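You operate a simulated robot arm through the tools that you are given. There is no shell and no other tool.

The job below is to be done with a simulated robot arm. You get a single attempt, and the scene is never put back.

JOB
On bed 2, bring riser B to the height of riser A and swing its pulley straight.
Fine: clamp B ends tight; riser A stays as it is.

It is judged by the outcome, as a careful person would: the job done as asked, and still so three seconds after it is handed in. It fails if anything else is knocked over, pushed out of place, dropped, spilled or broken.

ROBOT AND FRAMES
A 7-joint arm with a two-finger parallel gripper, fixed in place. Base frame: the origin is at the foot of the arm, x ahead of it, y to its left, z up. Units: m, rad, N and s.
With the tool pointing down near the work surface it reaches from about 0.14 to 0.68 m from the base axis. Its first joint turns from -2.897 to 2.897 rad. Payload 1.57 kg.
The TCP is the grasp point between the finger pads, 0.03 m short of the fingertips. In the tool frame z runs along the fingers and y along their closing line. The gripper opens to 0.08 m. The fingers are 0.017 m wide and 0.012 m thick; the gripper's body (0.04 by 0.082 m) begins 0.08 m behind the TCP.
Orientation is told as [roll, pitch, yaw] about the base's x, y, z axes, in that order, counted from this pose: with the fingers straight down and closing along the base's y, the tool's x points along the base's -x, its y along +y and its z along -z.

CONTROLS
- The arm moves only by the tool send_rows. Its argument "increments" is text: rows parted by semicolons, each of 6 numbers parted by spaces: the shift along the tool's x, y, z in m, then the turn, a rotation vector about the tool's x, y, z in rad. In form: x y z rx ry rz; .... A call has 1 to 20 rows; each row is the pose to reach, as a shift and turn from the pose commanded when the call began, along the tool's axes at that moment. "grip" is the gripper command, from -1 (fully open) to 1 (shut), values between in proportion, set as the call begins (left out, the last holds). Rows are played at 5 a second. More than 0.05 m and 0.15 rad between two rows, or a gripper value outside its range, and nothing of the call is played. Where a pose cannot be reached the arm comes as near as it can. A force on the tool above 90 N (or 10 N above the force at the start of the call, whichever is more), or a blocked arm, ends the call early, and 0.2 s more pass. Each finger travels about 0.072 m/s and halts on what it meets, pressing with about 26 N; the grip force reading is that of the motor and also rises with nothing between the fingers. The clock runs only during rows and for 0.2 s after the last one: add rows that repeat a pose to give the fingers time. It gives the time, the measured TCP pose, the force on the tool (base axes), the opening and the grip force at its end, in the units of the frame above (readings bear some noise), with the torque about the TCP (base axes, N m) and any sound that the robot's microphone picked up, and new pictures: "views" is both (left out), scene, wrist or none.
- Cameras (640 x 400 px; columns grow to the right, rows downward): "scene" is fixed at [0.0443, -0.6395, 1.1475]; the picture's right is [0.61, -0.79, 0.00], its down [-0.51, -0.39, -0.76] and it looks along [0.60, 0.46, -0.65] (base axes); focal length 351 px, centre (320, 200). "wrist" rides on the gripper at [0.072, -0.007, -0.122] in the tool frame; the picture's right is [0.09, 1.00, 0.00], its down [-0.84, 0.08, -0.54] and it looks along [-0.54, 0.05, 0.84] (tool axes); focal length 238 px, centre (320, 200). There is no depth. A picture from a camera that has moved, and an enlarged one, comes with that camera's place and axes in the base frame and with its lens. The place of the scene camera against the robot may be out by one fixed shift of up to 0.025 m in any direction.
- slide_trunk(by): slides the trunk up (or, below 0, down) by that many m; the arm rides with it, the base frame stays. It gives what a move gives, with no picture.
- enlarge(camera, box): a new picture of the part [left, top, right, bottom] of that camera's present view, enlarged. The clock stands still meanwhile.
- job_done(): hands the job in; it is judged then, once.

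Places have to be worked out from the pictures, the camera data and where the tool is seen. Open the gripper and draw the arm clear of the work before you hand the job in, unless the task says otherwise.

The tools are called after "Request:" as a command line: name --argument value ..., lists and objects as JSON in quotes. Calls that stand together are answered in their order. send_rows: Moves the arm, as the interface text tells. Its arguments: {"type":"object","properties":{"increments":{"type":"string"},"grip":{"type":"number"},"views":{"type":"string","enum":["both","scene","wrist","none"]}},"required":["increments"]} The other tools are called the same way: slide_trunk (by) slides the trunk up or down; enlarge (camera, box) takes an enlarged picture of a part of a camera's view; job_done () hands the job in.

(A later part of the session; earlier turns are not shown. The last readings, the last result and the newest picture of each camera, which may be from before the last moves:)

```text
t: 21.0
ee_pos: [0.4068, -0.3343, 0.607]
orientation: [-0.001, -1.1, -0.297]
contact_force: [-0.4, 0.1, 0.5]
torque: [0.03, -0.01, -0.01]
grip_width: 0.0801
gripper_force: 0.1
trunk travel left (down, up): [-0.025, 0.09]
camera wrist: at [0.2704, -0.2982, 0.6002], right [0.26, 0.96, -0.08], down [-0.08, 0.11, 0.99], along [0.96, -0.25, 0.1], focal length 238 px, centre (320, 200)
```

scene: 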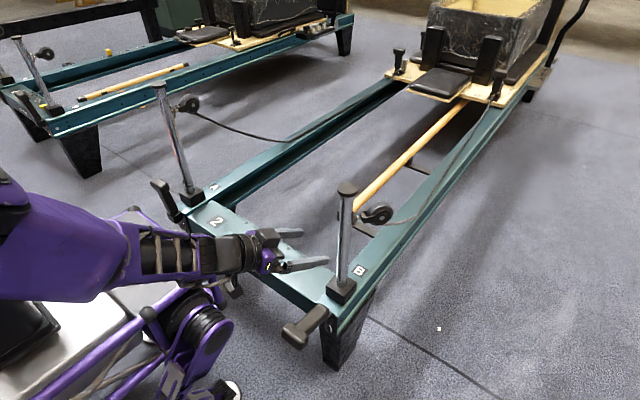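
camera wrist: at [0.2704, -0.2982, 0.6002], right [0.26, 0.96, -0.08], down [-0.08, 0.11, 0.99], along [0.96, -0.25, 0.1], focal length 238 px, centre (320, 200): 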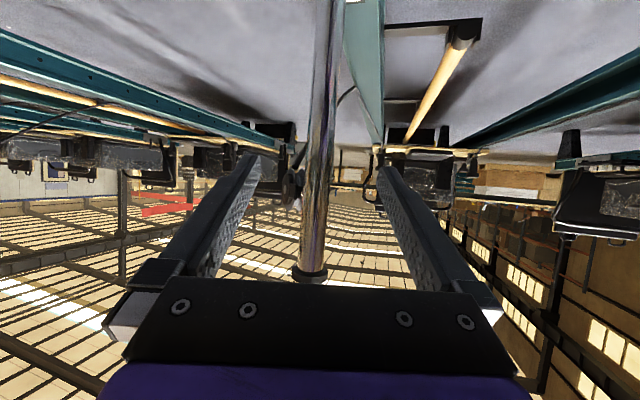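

The post sits centred between the fingers, and sight lines put its axis at y≈-0.367. The pulley is around z≈0.62, so I advance to grip at z≈0.545, below it.

Request:
send_rows --increments "0.0018 -0.0003 0.0311 0 0 0; 0.0036 -0.0006 0.0622 0 0 0; 0.0055 -0.001 0.0934 0 0 0; 0.0073 -0.0013 0.1245 0 0 0; 0.0073 -0.0013 0.1245 0 0 0" --views "both"

```text
t: 22.2
ee_pos: [0.5091, -0.3695, 0.5434]
orientation: [0.002, -1.098, -0.299]
contact_force: [-0.3, 0.0, 0.1]
torque: [-0.02, 0.01, -0.02]
grip_width: 0.0802
gripper_force: 0.1
trunk travel left (down, up): [-0.025, 0.09]
camera wrist: at [0.3724, -0.3337, 0.5362], right [0.25, 0.96, -0.08], down [-0.08, 0.1, 0.99], along [0.96, -0.25, 0.1], focal length 238 px, centre (320, 200)
```

scene: 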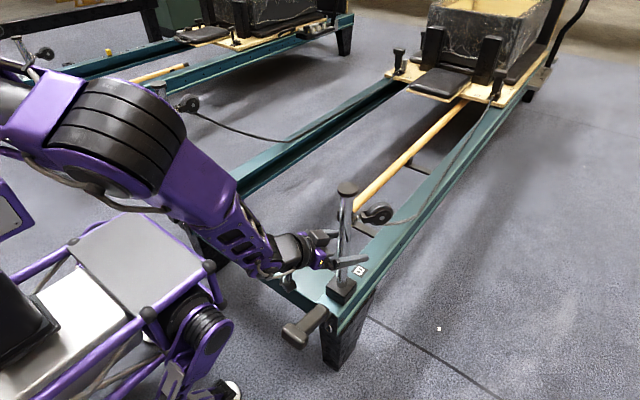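
wrist: 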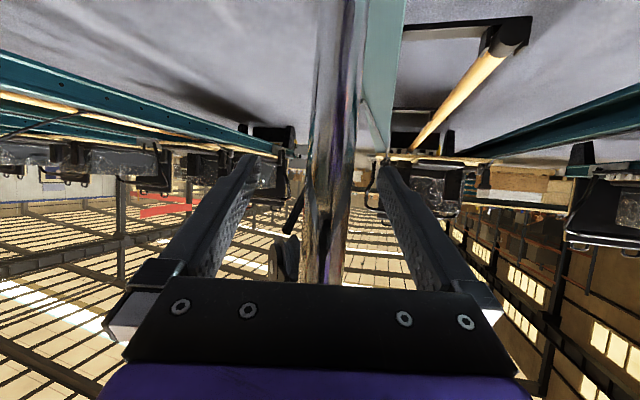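

The post appears about 11 px right of the TCP, so it lies roughly 6 mm toward +y of the pads' centre. I shift by that and close gently.

Request:
send_rows --increments "0 0.006 0 0 0 0; 0 0.006 0 0 0 0" --views "wrist"

Request:
send_rows --increments "0 0 0 0 0 0; 0 0 0 0 0 0; 0 0 0 0 0 0; 0 0 0 0 0 0; 0 0 0 0 0 0" --grip 1 --views "both"

```text
t: 22.8
ee_pos: [0.5108, -0.3642, 0.5436]
orientation: [0.0, -1.1, -0.298]
contact_force: [-0.1, -0.4, 1.1]
torque: [0.05, 0.02, -0.03]
grip_width: 0.0799
gripper_force: 0.0
trunk travel left (down, up): [-0.025, 0.09]
camera wrist: at [0.3741, -0.327, 0.536], right [0.25, 0.96, -0.08], down [-0.08, 0.1, 0.99], along [0.96, -0.25, 0.1], focal length 238 px, centre (320, 200)
```

wrist: 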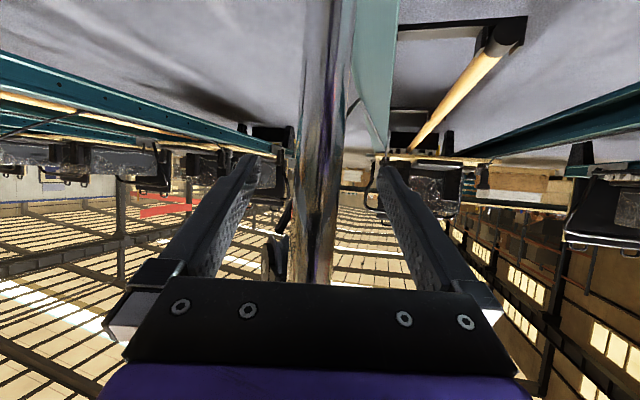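

```text
t: 24.0
ee_pos: [0.5089, -0.3651, 0.5439]
orientation: [-0.004, -1.099, -0.299]
contact_force: [-4.1, -15.5, -2.2]
torque: [0.13, 0.31, -0.09]
grip_width: 0.0279
gripper_force: 38.0
trunk travel left (down, up): [-0.025, 0.09]
camera wrist: at [0.3737, -0.3287, 0.5361], right [0.26, 0.96, -0.08], down [-0.08, 0.11, 0.99], along [0.96, -0.25, 0.1], focal length 238 px, centre (320, 200)
```

scene: 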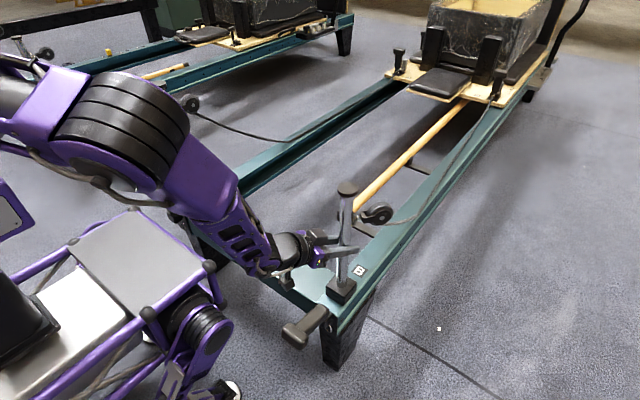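
wrist: 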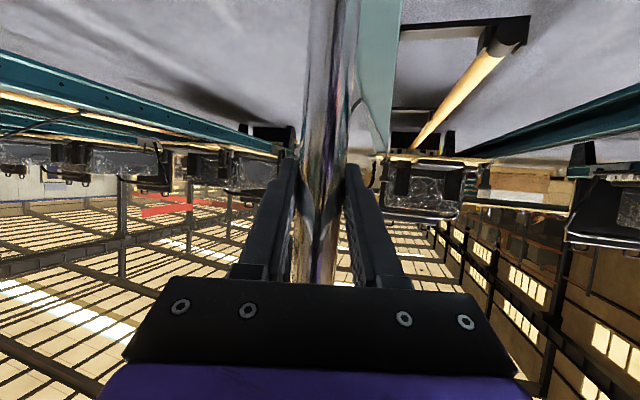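

The post is gripped at 0.028 m, with a small sideways load that I relieve by 1.5 mm. I try a 15 mm lift to see whether the clamp lets it slide.

Request:
send_rows --increments "0 -0.0015 0 0 0 0; -0.0045 -0.0015 -0.0023 0 0 0; -0.0089 -0.0015 -0.0045 0 0 0; -0.0134 -0.0015 -0.0068 0 0 0; -0.0134 -0.0015 -0.0068 0 0 0" --views "both"

```text
t: 25.2
ee_pos: [0.5094, -0.3651, 0.5583]
orientation: [-0.002, -1.099, -0.301]
contact_force: [-12.1, -21.2, -6.1]
torque: [0.16, 0.15, -0.05]
grip_width: 0.0282
gripper_force: 38.2
trunk travel left (down, up): [-0.025, 0.09]
camera wrist: at [0.3736, -0.3287, 0.5513], right [0.26, 0.96, -0.08], down [-0.07, 0.1, 0.99], along [0.96, -0.25, 0.1], focal length 238 px, centre (320, 200)
```

scene: 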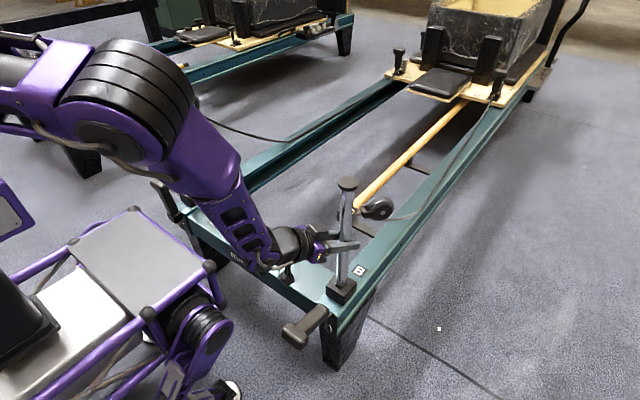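
wrist: 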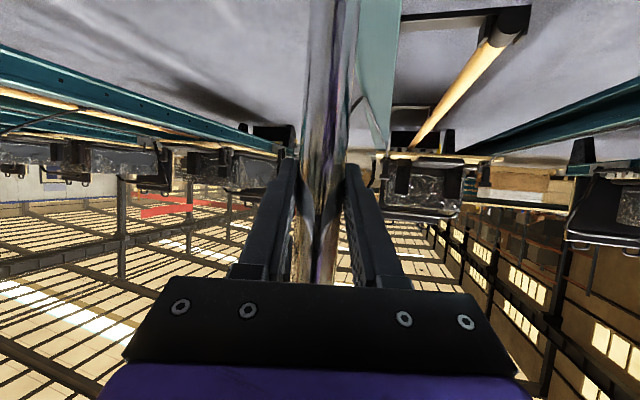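

The cap rose with the hand, and the vertical force is only about 6 N, so the clamp is free. I lift another 20 mm and ease the sideways load further.

Request:
send_rows --increments "-0.0059 -0.0015 -0.003 0 0 0; -0.0119 -0.0015 -0.006 0 0 0; -0.0178 -0.0015 -0.0091 0 0 0; -0.0178 -0.0015 -0.0091 0 0 0" --views "scene"

```text
t: 26.2
ee_pos: [0.5102, -0.3647, 0.5776]
orientation: [0.001, -1.097, -0.299]
contact_force: [-14.9, -12.2, -6.1]
torque: [0.44, 0.84, -0.09]
grip_width: 0.0278
gripper_force: 38.3
trunk travel left (down, up): [-0.025, 0.09]
```

scene: 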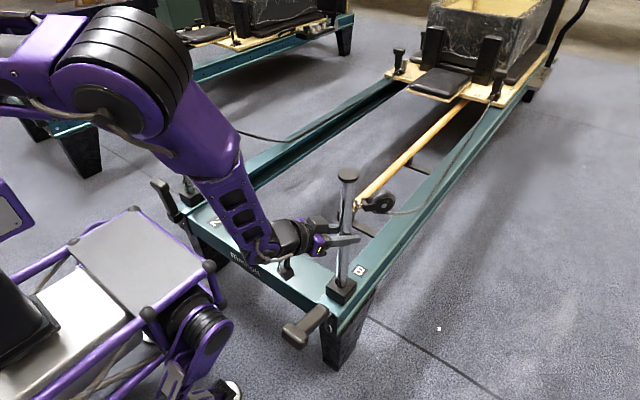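

The riser follows the hand and is up about 34 mm so far. I look at B's base for its rings.

Request:
enlarge --camera "scene" --box '[300, 220, 390, 320]'

Request:
enlarge --camera "wrist" --box '[270, 0, 400, 100]'

```text
4.00 times, centred on (345, 270) of scene
camera zoom: at [0.0443, -0.6395, 1.1475], right [0.61, -0.79, 0.0], down [-0.51, -0.39, -0.76], along [0.6, 0.46, -0.65], focal length 1404 px, centre (220, -80)
```

zoom: 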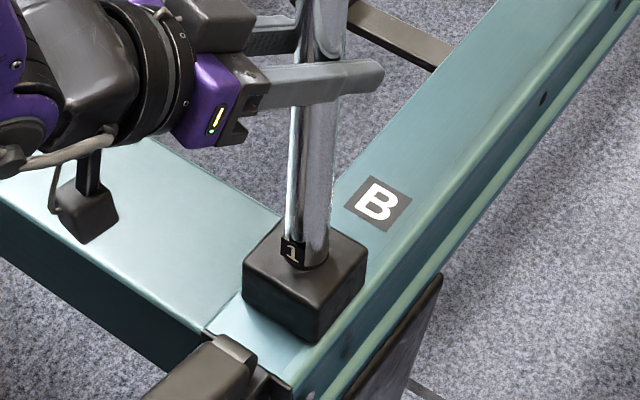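

```text
4.00 times, centred on (335, 50) of wrist
camera zoom: at [0.3736, -0.3291, 0.5715], right [0.25, 0.96, -0.08], down [-0.07, 0.1, 0.99], along [0.96, -0.25, 0.1], focal length 953 px, centre (260, 800)
```

zoom: 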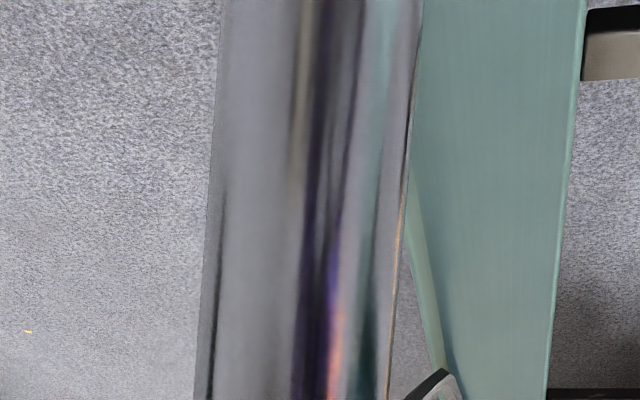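

B's tag "1" has just emerged at the block top, so one more step is needed to match A's "2". I lift a further 25 mm and compare with A.

Request:
send_rows --increments "-0.0055 -0.0008 -0.003 0 0 0; -0.011 -0.0015 -0.006 0 0 0; -0.0165 -0.0015 -0.009 0 0 0; -0.022 -0.0015 -0.012 0 0 0; -0.022 -0.0015 -0.012 0 0 0" --views "scene"

Request:
enlarge --camera "scene" --box '[320, 250, 370, 310]'

Request:
enlarge --camera "scene" --box '[165, 160, 215, 220]'

```text
t: 27.4
ee_pos: [0.509, -0.3664, 0.6038]
orientation: [-0.001, -1.103, -0.3]
contact_force: [-6.4, -4.2, -2.8]
torque: [0.27, 0.62, 0.04]
grip_width: 0.028
gripper_force: 38.1
trunk travel left (down, up): [-0.025, 0.09]
```

scene: 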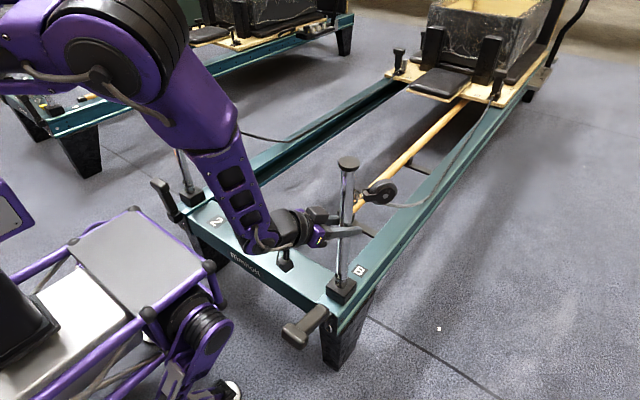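

```text
6.67 times, centred on (345, 280) of scene
camera zoom: at [0.0443, -0.6395, 1.1475], right [0.61, -0.79, 0.0], down [-0.51, -0.39, -0.76], along [0.6, 0.46, -0.65], focal length 2339 px, centre (153, -333)
```

zoom: 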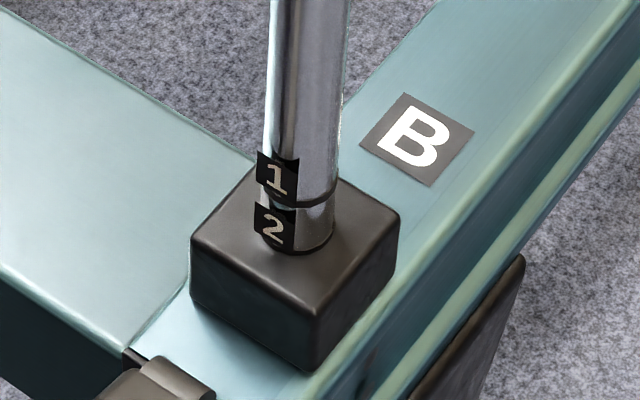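

```text
6.67 times, centred on (190, 190) of scene
camera zoom: at [0.0443, -0.6395, 1.1475], right [0.61, -0.79, 0.0], down [-0.51, -0.39, -0.76], along [0.6, 0.46, -0.65], focal length 2339 px, centre (1187, 267)
```

zoom: 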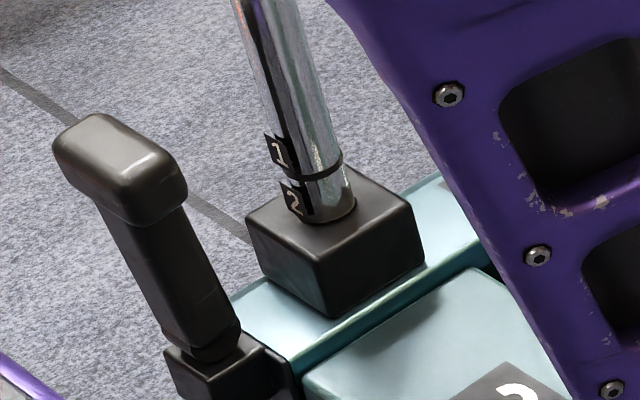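

The marks nearly match: ring 2 sits at the block top on both. I zoom further for a finer comparison.

Request:
enlarge --camera "scene" --box '[332, 268, 356, 293]'

Request:
enlarge --camera "scene" --box '[180, 174, 204, 199]'

```text
16.00 times, centred on (344, 280) of scene
camera zoom: at [0.0443, -0.6395, 1.1475], right [0.61, -0.79, 0.0], down [-0.51, -0.39, -0.76], along [0.6, 0.46, -0.65], focal length 5614 px, centre (-64, -1088)
```

zoom: 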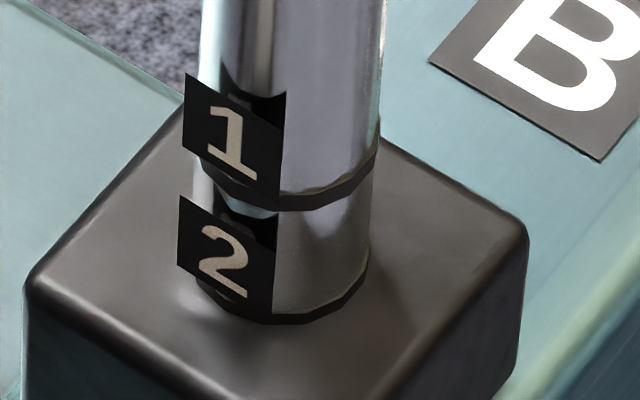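

```text
16.00 times, centred on (192, 186) of scene
camera zoom: at [0.0443, -0.6395, 1.1475], right [0.61, -0.79, 0.0], down [-0.51, -0.39, -0.76], along [0.6, 0.46, -0.65], focal length 5614 px, centre (2368, 416)
```

zoom: 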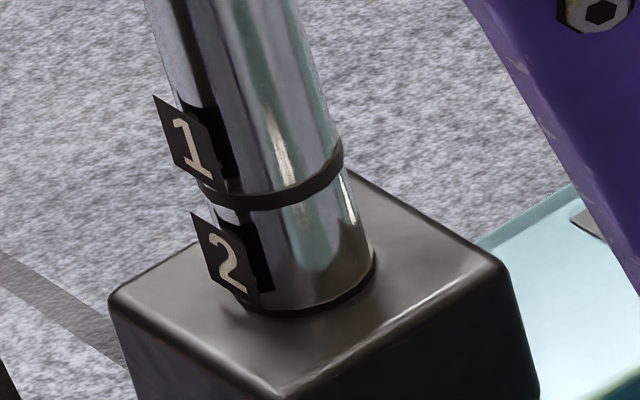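

At this magnification B's ring 2 may show slightly more than A's. I zoom tighter on both ring-2 lines.

Request:
enlarge --camera "scene" --box '[338, 279, 350, 291]'

Request:
enlarge --camera "scene" --box '[186, 184, 198, 196]'

```text
16.00 times, centred on (344, 285) of scene
camera zoom: at [0.0443, -0.6395, 1.1475], right [0.61, -0.79, 0.0], down [-0.51, -0.39, -0.76], along [0.6, 0.46, -0.65], focal length 5614 px, centre (-64, -1160)
```

zoom: 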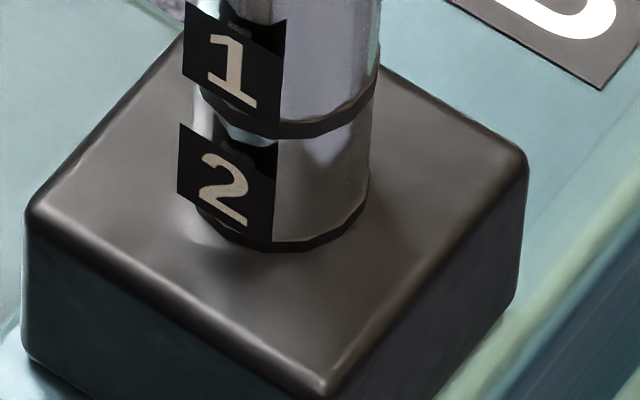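

```text
16.00 times, centred on (192, 190) of scene
camera zoom: at [0.0443, -0.6395, 1.1475], right [0.61, -0.79, 0.0], down [-0.51, -0.39, -0.76], along [0.6, 0.46, -0.65], focal length 5614 px, centre (2368, 360)
```

zoom: 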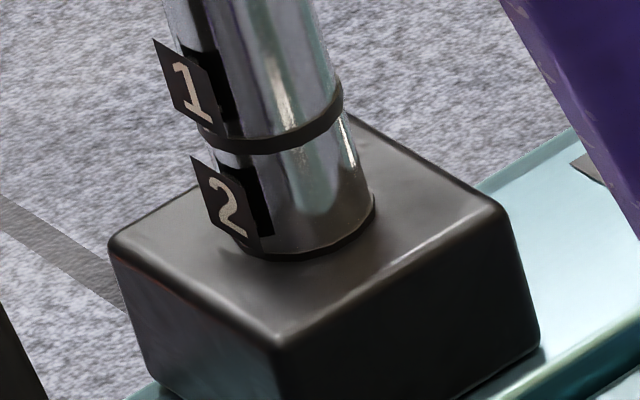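

B is about 1 mm above A's mark at most, so I lower it 1 mm. I then start swinging the post counter-clockwise about its axis by yawing the hand 0.36 rad.

Request:
send_rows --increments "0.0009 0 0.0005 0 0 0; 0.0009 0 0.0005 -0.107 0 -0.0544; 0.0009 0 0.0005 -0.2139 0 -0.1089; 0.0009 0 0.0005 -0.3208 0 -0.1633; 0.0009 0 0.0005 -0.3208 0 -0.1633" --views "both"

```text
t: 28.6
ee_pos: [0.511, -0.3657, 0.6035]
orientation: [-0.002, -1.101, 0.063]
contact_force: [4.5, -4.3, 3.2]
torque: [0.37, -0.15, 0.2]
grip_width: 0.0277
gripper_force: 37.7
trunk travel left (down, up): [-0.025, 0.09]
camera wrist: at [0.3702, -0.3797, 0.5959], right [-0.1, 0.99, -0.08], down [-0.11, 0.07, 0.99], along [0.99, 0.11, 0.1], focal length 238 px, centre (320, 200)
```

scene: 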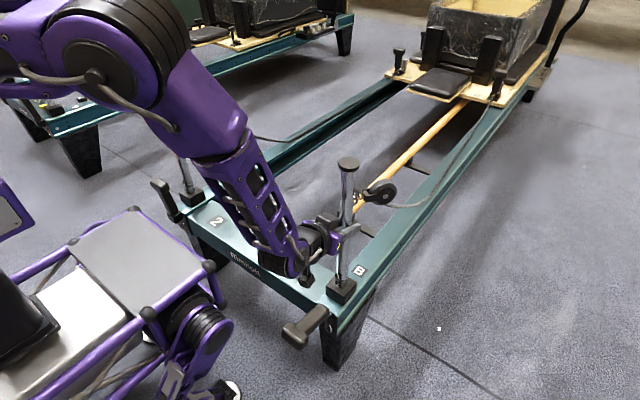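
wrist: 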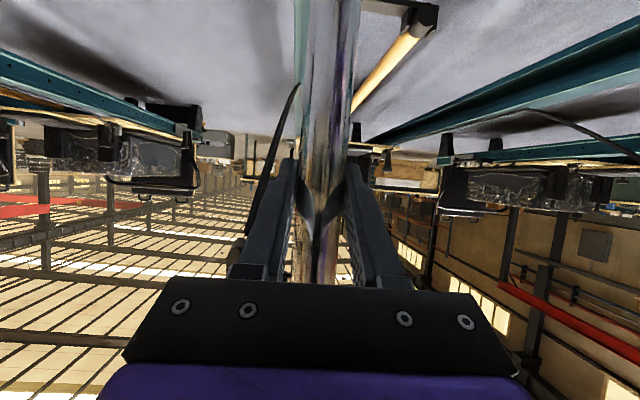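

Request:
enlarge --camera "scene" --box '[320, 145, 420, 245]'

Request:
enlarge --camera "scene" --box '[332, 268, 356, 293]'

```text
4.00 times, centred on (370, 195) of scene
camera zoom: at [0.0443, -0.6395, 1.1475], right [0.61, -0.79, 0.0], down [-0.51, -0.39, -0.76], along [0.6, 0.46, -0.65], focal length 1404 px, centre (120, 220)
```

zoom: 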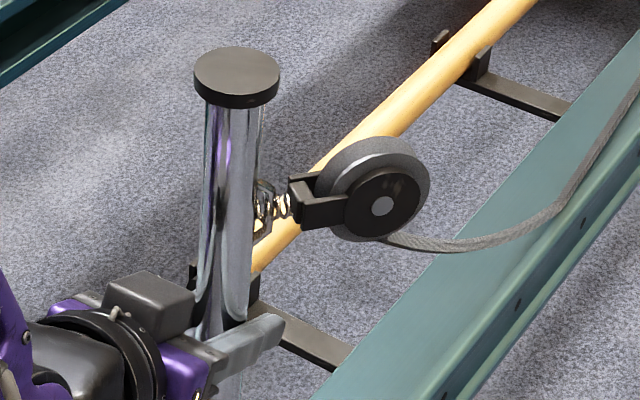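

```text
16.00 times, centred on (344, 280) of scene
camera zoom: at [0.0443, -0.6395, 1.1475], right [0.61, -0.79, 0.0], down [-0.51, -0.39, -0.76], along [0.6, 0.46, -0.65], focal length 5614 px, centre (-64, -1088)
```

zoom: 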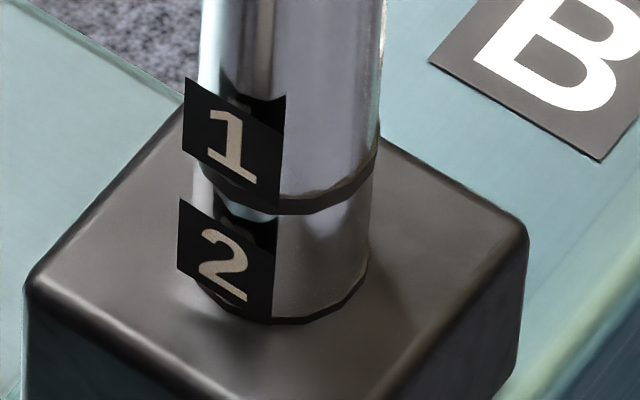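

The tags on A and B both still face -x, and B's tag did not turn with the hand. So the pads slipped around the post, and the pulley swings on its own collar. Height looks right, so I open the fingers and back straight off to see whether the riser stays.

Request:
send_rows --increments "0 0 0 0 0 0; 0 0 0 0 0 0; 0 0 0 0 0 0; 0 0 0 0 0 0" --grip -1 --views "scene"

Request:
enlarge --camera "scene" --box '[332, 268, 356, 293]'

```text
t: 29.6
ee_pos: [0.5096, -0.3637, 0.6033]
orientation: [-0.002, -1.099, 0.061]
contact_force: [-0.3, -1.5, -0.2]
torque: [-0.03, 0.01, -0.01]
grip_width: 0.0802
gripper_force: 0.0
trunk travel left (down, up): [-0.025, 0.09]
```

scene: 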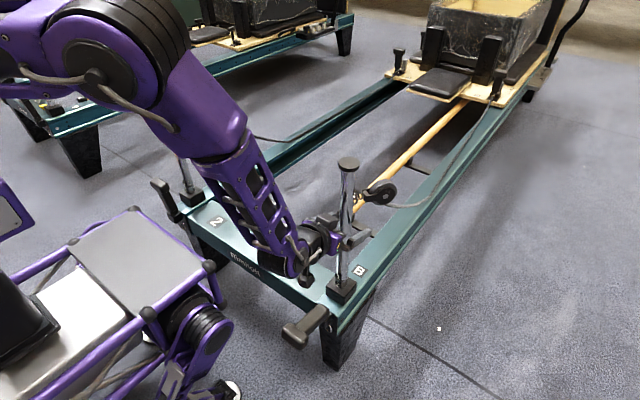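

```text
16.00 times, centred on (344, 280) of scene
camera zoom: at [0.0443, -0.6395, 1.1475], right [0.61, -0.79, 0.0], down [-0.51, -0.39, -0.76], along [0.6, 0.46, -0.65], focal length 5614 px, centre (-64, -1088)
```

zoom: 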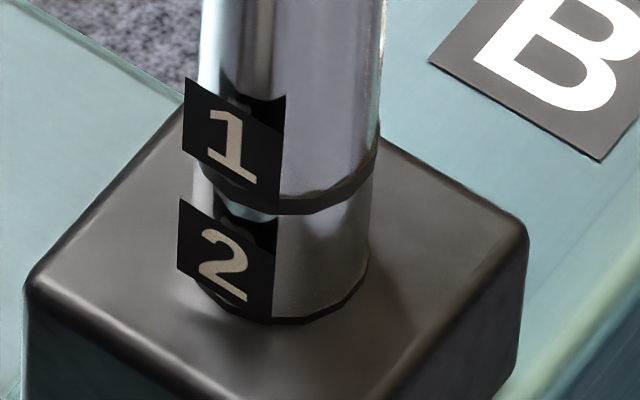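

Riser B holds its height after release, with ring 2 at the block just as on A. I withdraw straight back along the fingers.

Request:
send_rows --increments "0 0 -0.04 0 0 0; 0 0 -0.08 0 0 0; 0 0 -0.12 0 0 0; 0 0 -0.16 0 0 0; 0 0 -0.16 0 0 0" --views "both"

```text
t: 30.8
ee_pos: [0.3665, -0.3715, 0.6738]
orientation: [-0.002, -1.099, 0.063]
contact_force: [0.4, -0.6, -0.3]
torque: [0.03, 0.02, -0.01]
grip_width: 0.0801
gripper_force: 0.0
trunk travel left (down, up): [-0.025, 0.09]
camera wrist: at [0.2259, -0.3858, 0.6669], right [-0.1, 0.99, -0.08], down [-0.11, 0.07, 0.99], along [0.99, 0.11, 0.1], focal length 238 px, centre (320, 200)
```

scene: 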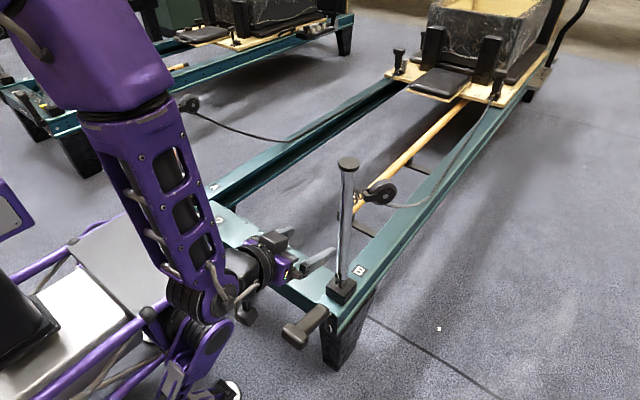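
wrist: 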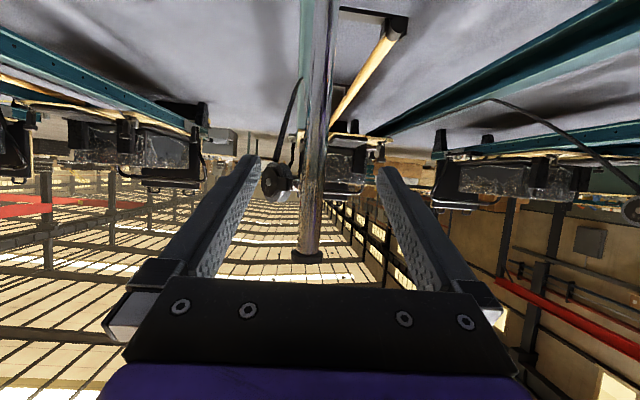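

Now I re-close the clamp. I pitch back down above the open lever first.

Request:
send_rows --increments "0.01 0.002 -0.0068 0 0.14 0; 0.02 0.004 -0.0136 0 0.28 0; 0.03 0.006 -0.0205 0 0.42 0; 0.04 0.008 -0.0273 0 0.56 0; 0.0497 0.0099 -0.0341 0 0.7 0; 0.0497 0.0099 -0.0341 0 0.7 0" --views "none"

Request:
send_rows --increments "0 0 0 0.0245 0 0.058; 0 0 0 0.0245 0 0.058" --views "both"

Request:
enlarge --camera "wrist" --box '[260, 0, 400, 120]'

```text
t: 32.2
ee_pos: [0.3138, -0.3663, 0.647]
orientation: [-0.002, -0.398, 0.06]
contact_force: [-0.5, -0.2, 0.4]
torque: [-0.01, 0.01, 0.02]
grip_width: 0.0801
gripper_force: 0.0
trunk travel left (down, up): [-0.025, 0.09]
```

```text
t: 32.8
ee_pos: [0.3141, -0.3662, 0.6467]
orientation: [0.001, -0.398, -0.002]
contact_force: [0.3, 0.0, 0.5]
torque: [0.01, 0.03, 0.02]
grip_width: 0.0798
gripper_force: 0.0
trunk travel left (down, up): [-0.025, 0.09]
camera wrist: at [0.2012, -0.3723, 0.7322], right [-0.08, 1.0, -0.04], down [0.56, 0.08, 0.82], along [0.82, 0.05, -0.56], focal length 238 px, centre (320, 200)
```

scene: 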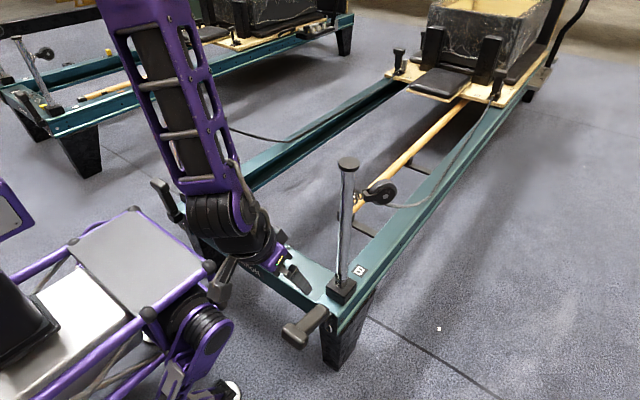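
wrist: 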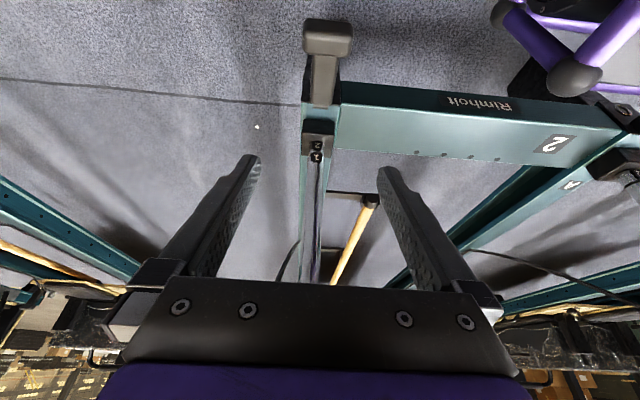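

```text
3.33 times, centred on (330, 60) of wrist
camera zoom: at [0.2012, -0.3723, 0.7322], right [-0.08, 1.0, -0.04], down [0.56, 0.08, 0.82], along [0.82, 0.05, -0.56], focal length 794 px, centre (287, 667)
```

zoom: 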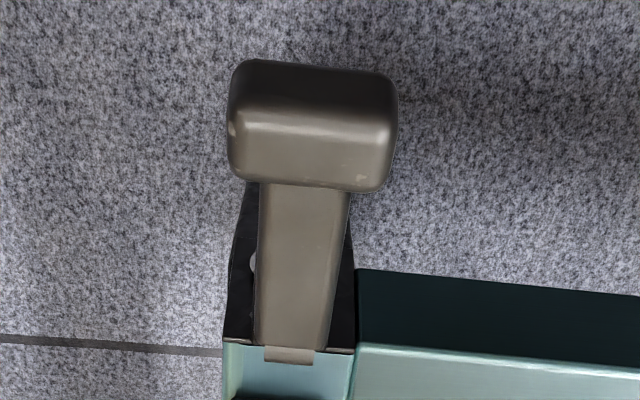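

The lever is exactly where I left it. I descend along the same path as before to straddle the knob again.

Request:
send_rows --increments "0.016 0.0002 0.0378 0 -0.08 0; 0.0319 0.0004 0.0755 0 -0.16 0; 0.0475 0.0006 0.1124 0 -0.24 0; 0.0634 0.0008 0.1501 0 -0.33 0; 0.0794 0.0008 0.1879 0 -0.33 0; 0.0952 0.0008 0.2252 0 -0.33 0; 0.0952 0.0008 0.2252 0 -0.33 0" --views "both"

```text
t: 34.4
ee_pos: [0.3136, -0.3666, 0.4013]
orientation: [-0.002, -0.729, -0.002]
contact_force: [-0.5, 0.5, -0.3]
torque: [-0.01, -0.02, -0.06]
grip_width: 0.0799
gripper_force: 0.1
trunk travel left (down, up): [-0.025, 0.09]
camera wrist: at [0.1795, -0.3728, 0.446], right [-0.07, 1.0, -0.06], down [0.26, 0.08, 0.96], along [0.96, 0.05, -0.27], focal length 238 px, centre (320, 200)
```

scene: 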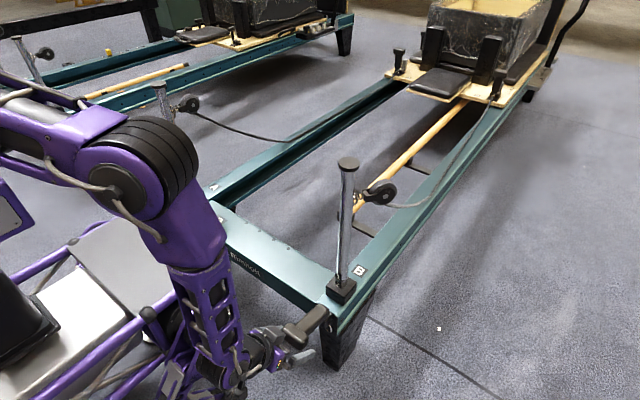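
wrist: 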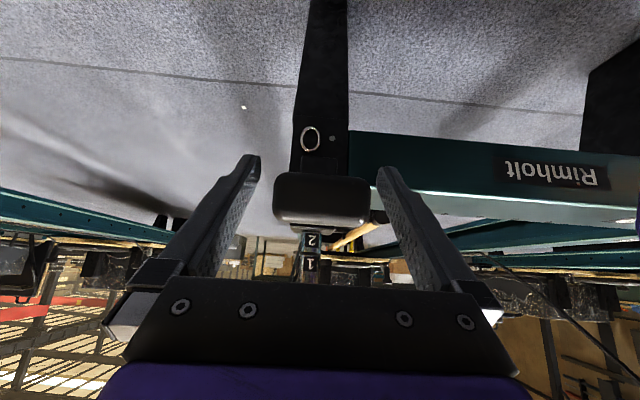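

The knob is straddled again. I close on it, then bring the lever up along the fitted arc (hinge near x=0.425, z=0.379, radius about 0.11 m).

Request:
send_rows --increments "0 0 0 0 0 0; 0 0 0 0 0 0; 0 0 0 0 0 0; 0 0 0 0 0 0" --grip 1 --views "none"

Request:
send_rows --increments "-0.0088 0 -0.0042 0 0 0; -0.0176 0 -0.0083 0 0 0; -0.0253 0 -0.0115 0 0 0; -0.033 0 -0.0146 0 0 0; -0.0411 0 -0.0167 0 0 0; -0.0492 0 -0.0187 0 0 0; -0.0575 0 -0.0195 0 0 0; -0.0657 0 -0.0203 0 0 0; -0.0657 0 -0.0203 0 0 0" --views "both"

```text
t: 35.4
ee_pos: [0.3132, -0.3647, 0.4016]
orientation: [0.001, -0.73, -0.002]
contact_force: [0.7, 17.7, 1.8]
torque: [0.17, -0.13, 0.17]
grip_width: 0.0597
gripper_force: 45.1
trunk travel left (down, up): [-0.025, 0.09]
```

```text
t: 37.4
ee_pos: [0.3492, -0.364, 0.4602]
orientation: [0.005, -0.727, -0.005]
contact_force: [-7.6, 18.3, -10.0]
torque: [-0.07, 1.43, -0.06]
grip_width: 0.0596
gripper_force: 45.1
trunk travel left (down, up): [-0.025, 0.09]
camera wrist: at [0.215, -0.3709, 0.5048], right [-0.07, 1.0, -0.06], down [0.26, 0.07, 0.96], along [0.96, 0.05, -0.27], focal length 238 px, centre (320, 200)
```

scene: 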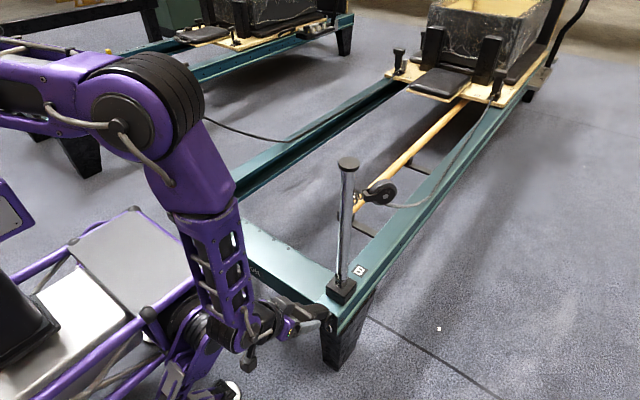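
wrist: 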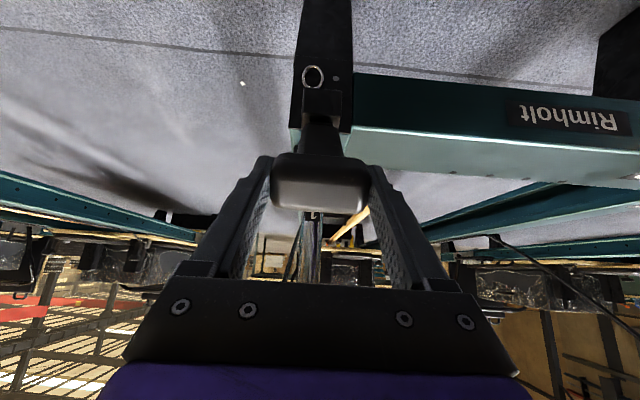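

The lever is at about 43° and following smoothly. I continue up to about 9° from upright, easing the pitch back.

Request:
send_rows --increments "-0.0083 0.0005 0.0003 0 0.04 0; -0.0165 0.001 0.0008 0 0.08 0; -0.0247 0.001 0.0024 0 0.12 0; -0.0328 0.001 0.0044 0 0.16 0; -0.0406 0.001 0.0076 0 0.2 0; -0.0483 0.001 0.011 0 0.24 0; -0.0557 0.001 0.015 0 0.285 0; -0.063 0.001 0.0193 0 0.33 0; -0.063 0.001 0.0193 0 0.33 0" --views "both"

```text
t: 39.4
ee_pos: [0.4104, -0.3654, 0.4903]
orientation: [-0.002, -0.4, -0.003]
contact_force: [-8.7, 5.3, 0.8]
torque: [0.1, 1.23, 0.43]
grip_width: 0.0597
gripper_force: 45.2
trunk travel left (down, up): [-0.025, 0.09]
camera wrist: at [0.2971, -0.3707, 0.5758], right [-0.08, 1.0, -0.04], down [0.56, 0.08, 0.82], along [0.82, 0.05, -0.56], focal length 238 px, centre (320, 200)
```

scene: 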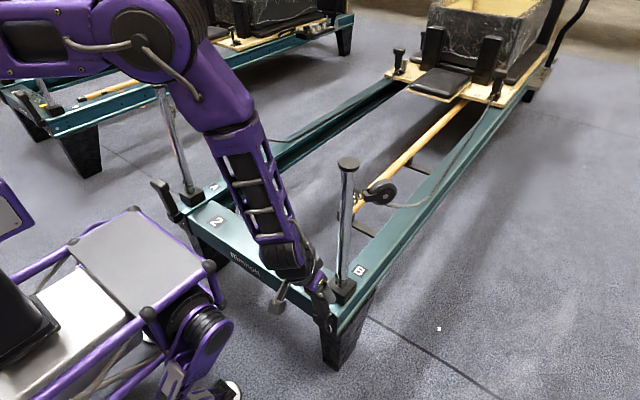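
wrist: 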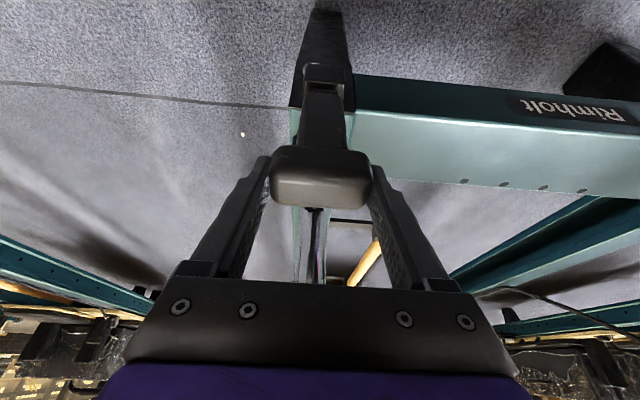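

The lever is near upright, with the knob at about 10° compared with roughly 5° when originally clamped. I press it further forward in small steps and watch for the end stop.

Request:
send_rows --increments "-0.0037 0 0.0016 0 0 0; -0.0074 0 0.0031 0 0 0; -0.011 0 0.0047 0 0 0; -0.011 0 0.0047 0 0 0" --views "both"

```text
t: 40.4
ee_pos: [0.4198, -0.3644, 0.4905]
orientation: [0.0, -0.399, -0.003]
contact_force: [-21.7, 15.8, 15.7]
torque: [0.22, 0.96, 0.35]
grip_width: 0.0594
gripper_force: 44.8
trunk travel left (down, up): [-0.025, 0.09]
camera wrist: at [0.3074, -0.3708, 0.576], right [-0.08, 1.0, -0.04], down [0.56, 0.08, 0.82], along [0.82, 0.05, -0.56], focal length 238 px, centre (320, 200)
```

scene: 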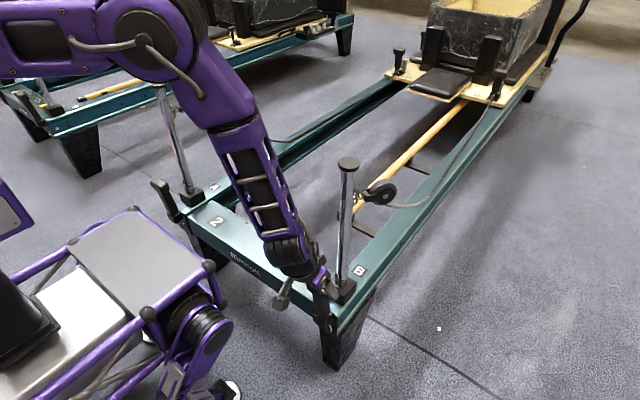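
wrist: 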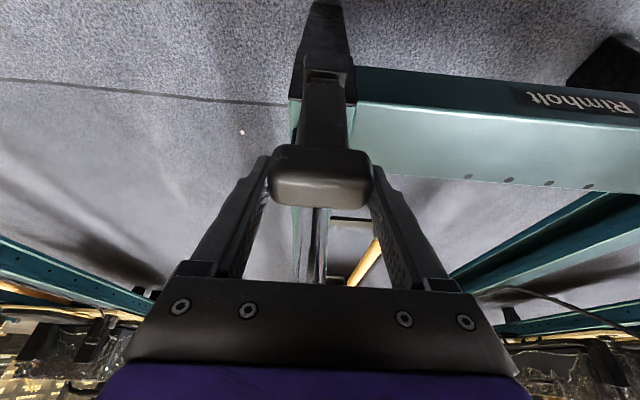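

The knob is back near its original spot (about 0.4145, 0.483) with the resisting force rising. I press a bit more to confirm it is against the stop.

Request:
send_rows --increments "-0.0025 0.0008 0.0022 0 0 0; -0.0049 0.0008 0.0044 0 0 0; -0.0068 0.0008 0.0058 0 0 0; -0.0068 0.0008 0.0058 0 0 0" --views "wrist"

Request:
enlarge --camera "scene" --box '[300, 260, 372, 342]'

```text
t: 41.4
ee_pos: [0.4282, -0.3637, 0.4871]
orientation: [-0.001, -0.397, -0.004]
contact_force: [-29.0, 4.3, 14.6]
torque: [0.18, 0.18, 0.14]
grip_width: 0.0597
gripper_force: 45.2
trunk travel left (down, up): [-0.025, 0.09]
camera wrist: at [0.3151, -0.3705, 0.5727], right [-0.08, 1.0, -0.04], down [0.56, 0.08, 0.82], along [0.82, 0.05, -0.57], focal length 238 px, centre (320, 200)
```

wrist: 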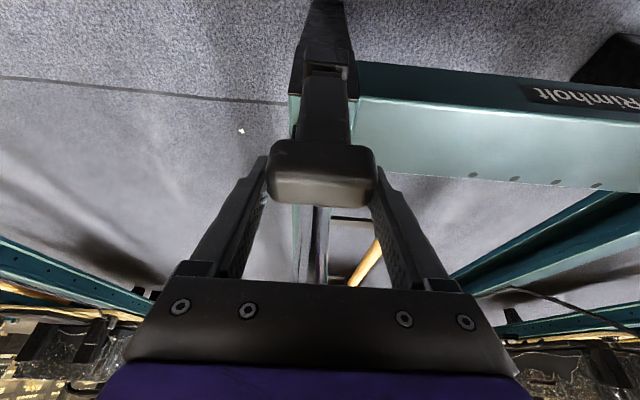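

```text
4.88 times, centred on (336, 301) of scene
camera zoom: at [0.0443, -0.6395, 1.1475], right [0.61, -0.79, 0.0], down [-0.51, -0.39, -0.76], along [0.6, 0.46, -0.65], focal length 1712 px, centre (242, -293)
```

zoom: 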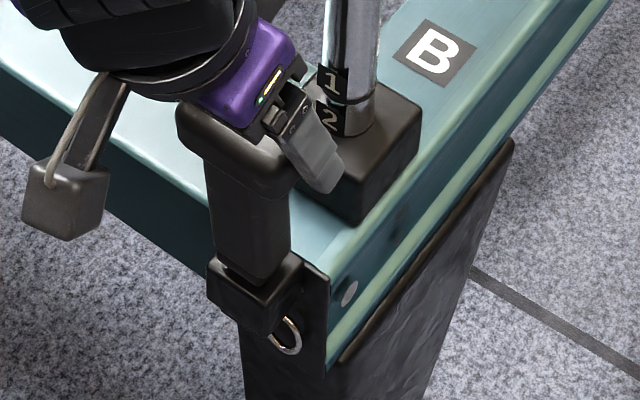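

The pads began to slip over the knob at about 29 N, which points to the lever being against its stop. I open, back straight off, and compare with the original lever picture.

Request:
send_rows --increments "0.006 0 -0.002 0 0 0; 0.006 0 -0.002 0 0 0; 0.006 0 -0.002 0 0 0; 0.006 0 -0.002 0 0 0" --grip -1 --views "none"

Request:
send_rows --increments "0 0 -0.04 0 0 0; 0 0 -0.08 0 0 0; 0.01 0 -0.12 0 0 0; 0.02 0 -0.16 0 0 0; 0.02 0 -0.16 0 0 0" --views "both"

Request:
enlarge --camera "scene" --box '[295, 260, 375, 350]'

Request:
enlarge --camera "scene" --box '[332, 268, 356, 293]'

```text
t: 42.4
ee_pos: [0.4235, -0.3648, 0.4857]
orientation: [-0.001, -0.399, -0.001]
contact_force: [-0.8, -0.6, -0.7]
torque: [-0.03, -0.02, 0.02]
grip_width: 0.0802
gripper_force: 0.1
trunk travel left (down, up): [-0.025, 0.09]
```

```text
t: 43.6
ee_pos: [0.3421, -0.3669, 0.6251]
orientation: [-0.001, -0.4, -0.004]
contact_force: [-0.3, 0.2, -0.8]
torque: [0.01, 0.03, 0.01]
grip_width: 0.0801
gripper_force: 0.1
trunk travel left (down, up): [-0.025, 0.09]
camera wrist: at [0.2293, -0.3714, 0.7108], right [-0.08, 1.0, -0.04], down [0.56, 0.08, 0.82], along [0.82, 0.05, -0.56], focal length 238 px, centre (320, 200)
```

scene: 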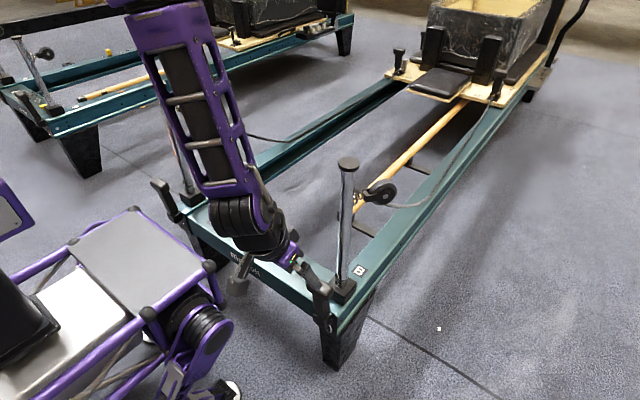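
wrist: 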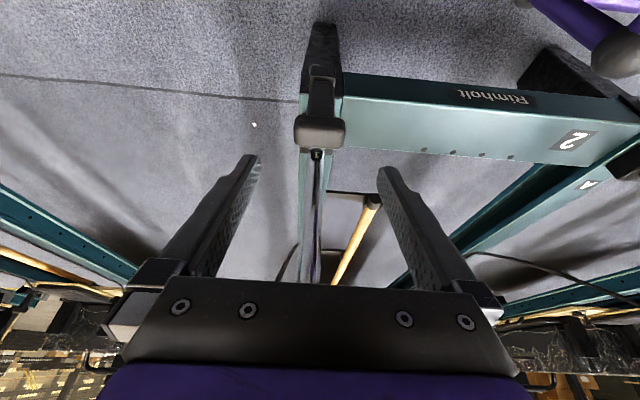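

```text
4.44 times, centred on (335, 305) of scene
camera zoom: at [0.0443, -0.6395, 1.1475], right [0.61, -0.79, 0.0], down [-0.51, -0.39, -0.76], along [0.6, 0.46, -0.65], focal length 1559 px, centre (253, -267)
```

zoom: 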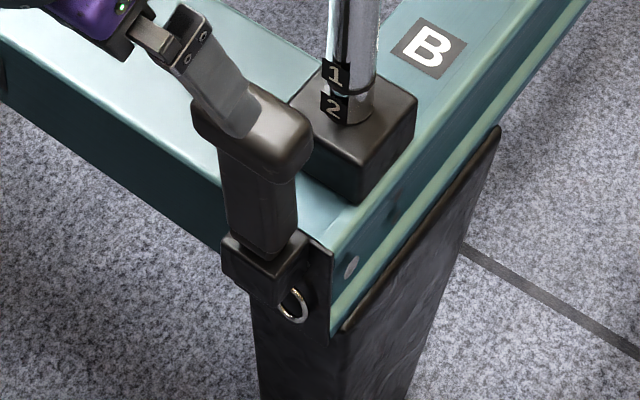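

```text
16.00 times, centred on (344, 280) of scene
camera zoom: at [0.0443, -0.6395, 1.1475], right [0.61, -0.79, 0.0], down [-0.51, -0.39, -0.76], along [0.6, 0.46, -0.65], focal length 5614 px, centre (-64, -1088)
```

zoom: 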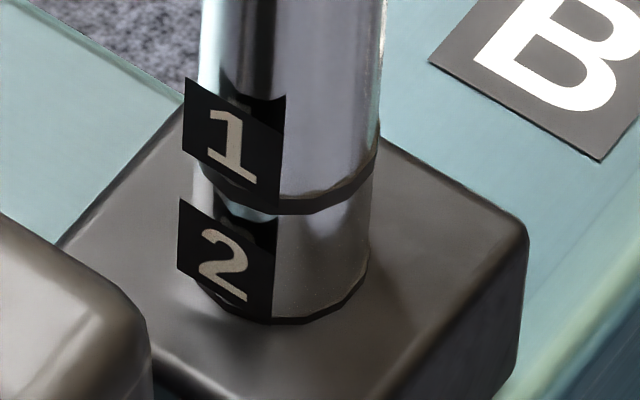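

The lever is back to its original pose and B's marks are unchanged, with ring 2 at the block as on A. For the pulley I need a view from above, so I rise clear and look down.

Request:
send_rows --increments "-0.0179 0 -0.0424 0 0.067 0; -0.0358 0 -0.0847 0 0.134 0; -0.0537 0 -0.1271 0 0.2 0; -0.0716 0 -0.1695 0 0.267 0; -0.0895 0 -0.2118 0 0.334 0; -0.1074 0 -0.2542 0 0.4 0; -0.1467 -0.008 -0.2376 0 0.4 0; -0.186 -0.016 -0.221 0 0.4 0; -0.2253 -0.023 -0.2044 0 0.4 0; -0.2253 -0.023 -0.2044 0 0.4 0" --views "both"

Request:
enlarge --camera "wrist" --box '[260, 120, 400, 270]'

```text
t: 45.8
ee_pos: [0.4723, -0.3886, 0.9023]
orientation: [0.001, 0.002, -0.004]
contact_force: [-0.1, 0.5, -0.5]
torque: [-0.01, -0.02, 0.01]
grip_width: 0.08
gripper_force: 0.1
trunk travel left (down, up): [-0.025, 0.09]
camera wrist: at [0.4009, -0.3939, 1.0253], right [-0.09, 1.0, 0.0], down [0.84, 0.07, 0.54], along [0.54, 0.05, -0.84], focal length 238 px, centre (320, 200)
```

scene: 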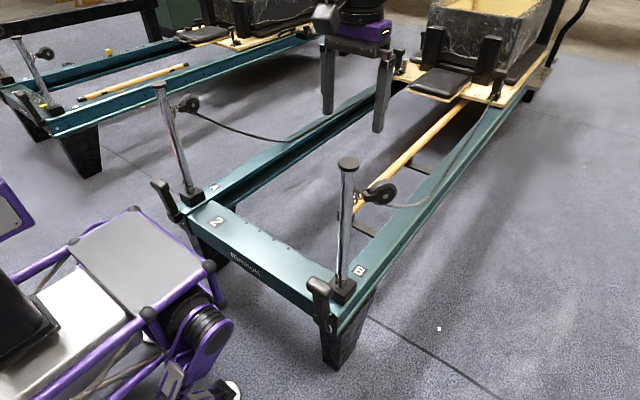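
wrist: 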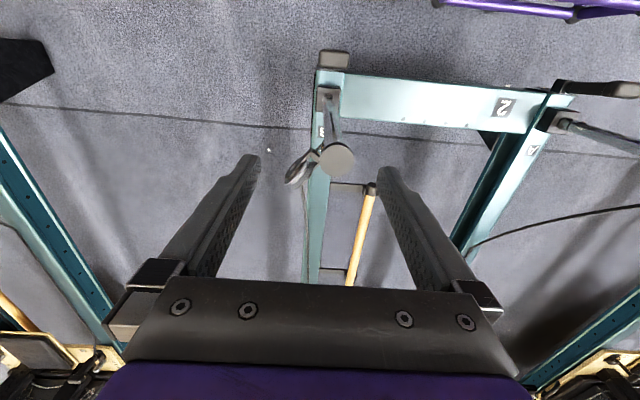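

```text
2.67 times, centred on (330, 195) of wrist
camera zoom: at [0.4009, -0.3939, 1.0253], right [-0.09, 1.0, 0.0], down [0.84, 0.07, 0.54], along [0.54, 0.05, -0.84], focal length 636 px, centre (293, 213)
```

zoom: 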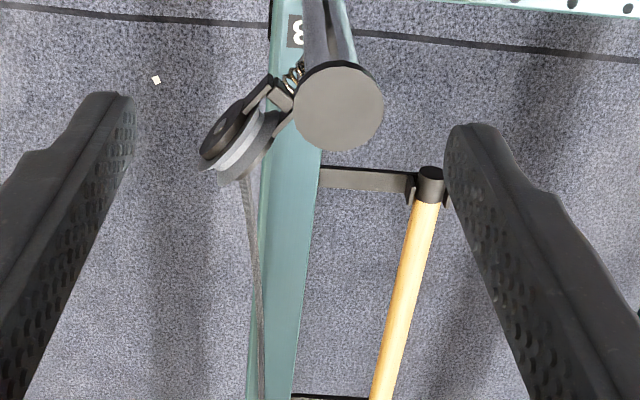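

From above, the post axis is near (0.51, -0.364) and B's pulley centre near (0.575, -0.41), so it is swung about 35° outward. I will push it round from its outer side with closed fingertips, and first reorient the hand high and clear of it.

Request:
send_rows --increments "0.004 -0.008 0.005 0 -0.138 0; 0.008 -0.015 0.01 0 -0.275 0; 0.011 -0.022 0.015 0 -0.413 0; 0.015 -0.03 0.02 0 -0.55 0; 0.019 -0.038 0.025 0 -0.688 0; 0.022 -0.045 0.03 0 -0.825 0; 0.026 -0.052 0.035 0 -0.963 0; 0.03 -0.06 0.04 0 -1.1 0; 0.03 -0.06 0.04 0 -1.1 0" --grip 1 --views "none"

Request:
send_rows --increments "0 0 0 -0.1114 0 -0.0567; 0 0 0 -0.2228 0 -0.1134; 0 0 0 -0.3342 0 -0.1701; 0 0 0 -0.4456 0 -0.2268; 0 0 0 -0.4456 0 -0.2268" --views "both"

```text
t: 47.8
ee_pos: [0.44, -0.4479, 0.8619]
orientation: [-0.004, -1.1, 0.0]
contact_force: [-0.2, 0.7, 1.3]
torque: [0.01, -0.01, 0.04]
grip_width: 0.0001
gripper_force: 21.1
trunk travel left (down, up): [-0.025, 0.09]
```

```text
t: 49.0
ee_pos: [0.4408, -0.4475, 0.8636]
orientation: [0.0, -1.099, 0.499]
contact_force: [-0.9, -0.1, -0.4]
torque: [0.01, -0.03, -0.02]
grip_width: 0.0
gripper_force: 21.8
trunk travel left (down, up): [-0.025, 0.09]
camera wrist: at [0.3204, -0.5207, 0.8547], right [-0.51, 0.85, -0.08], down [-0.13, 0.02, 0.99], along [0.85, 0.52, 0.1], focal length 238 px, centre (320, 200)
```

scene: 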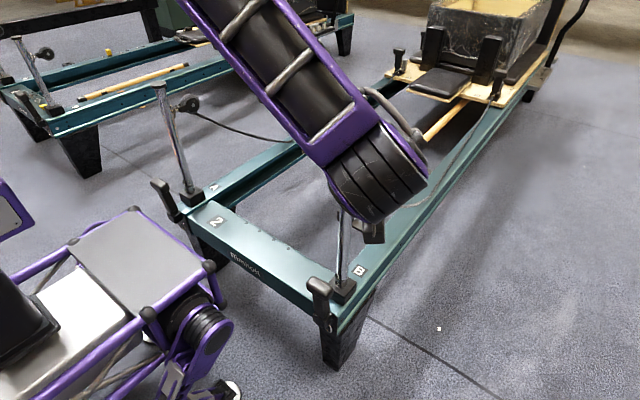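
wrist: 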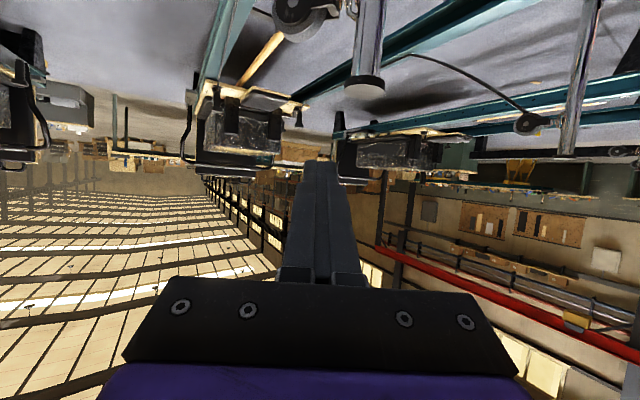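

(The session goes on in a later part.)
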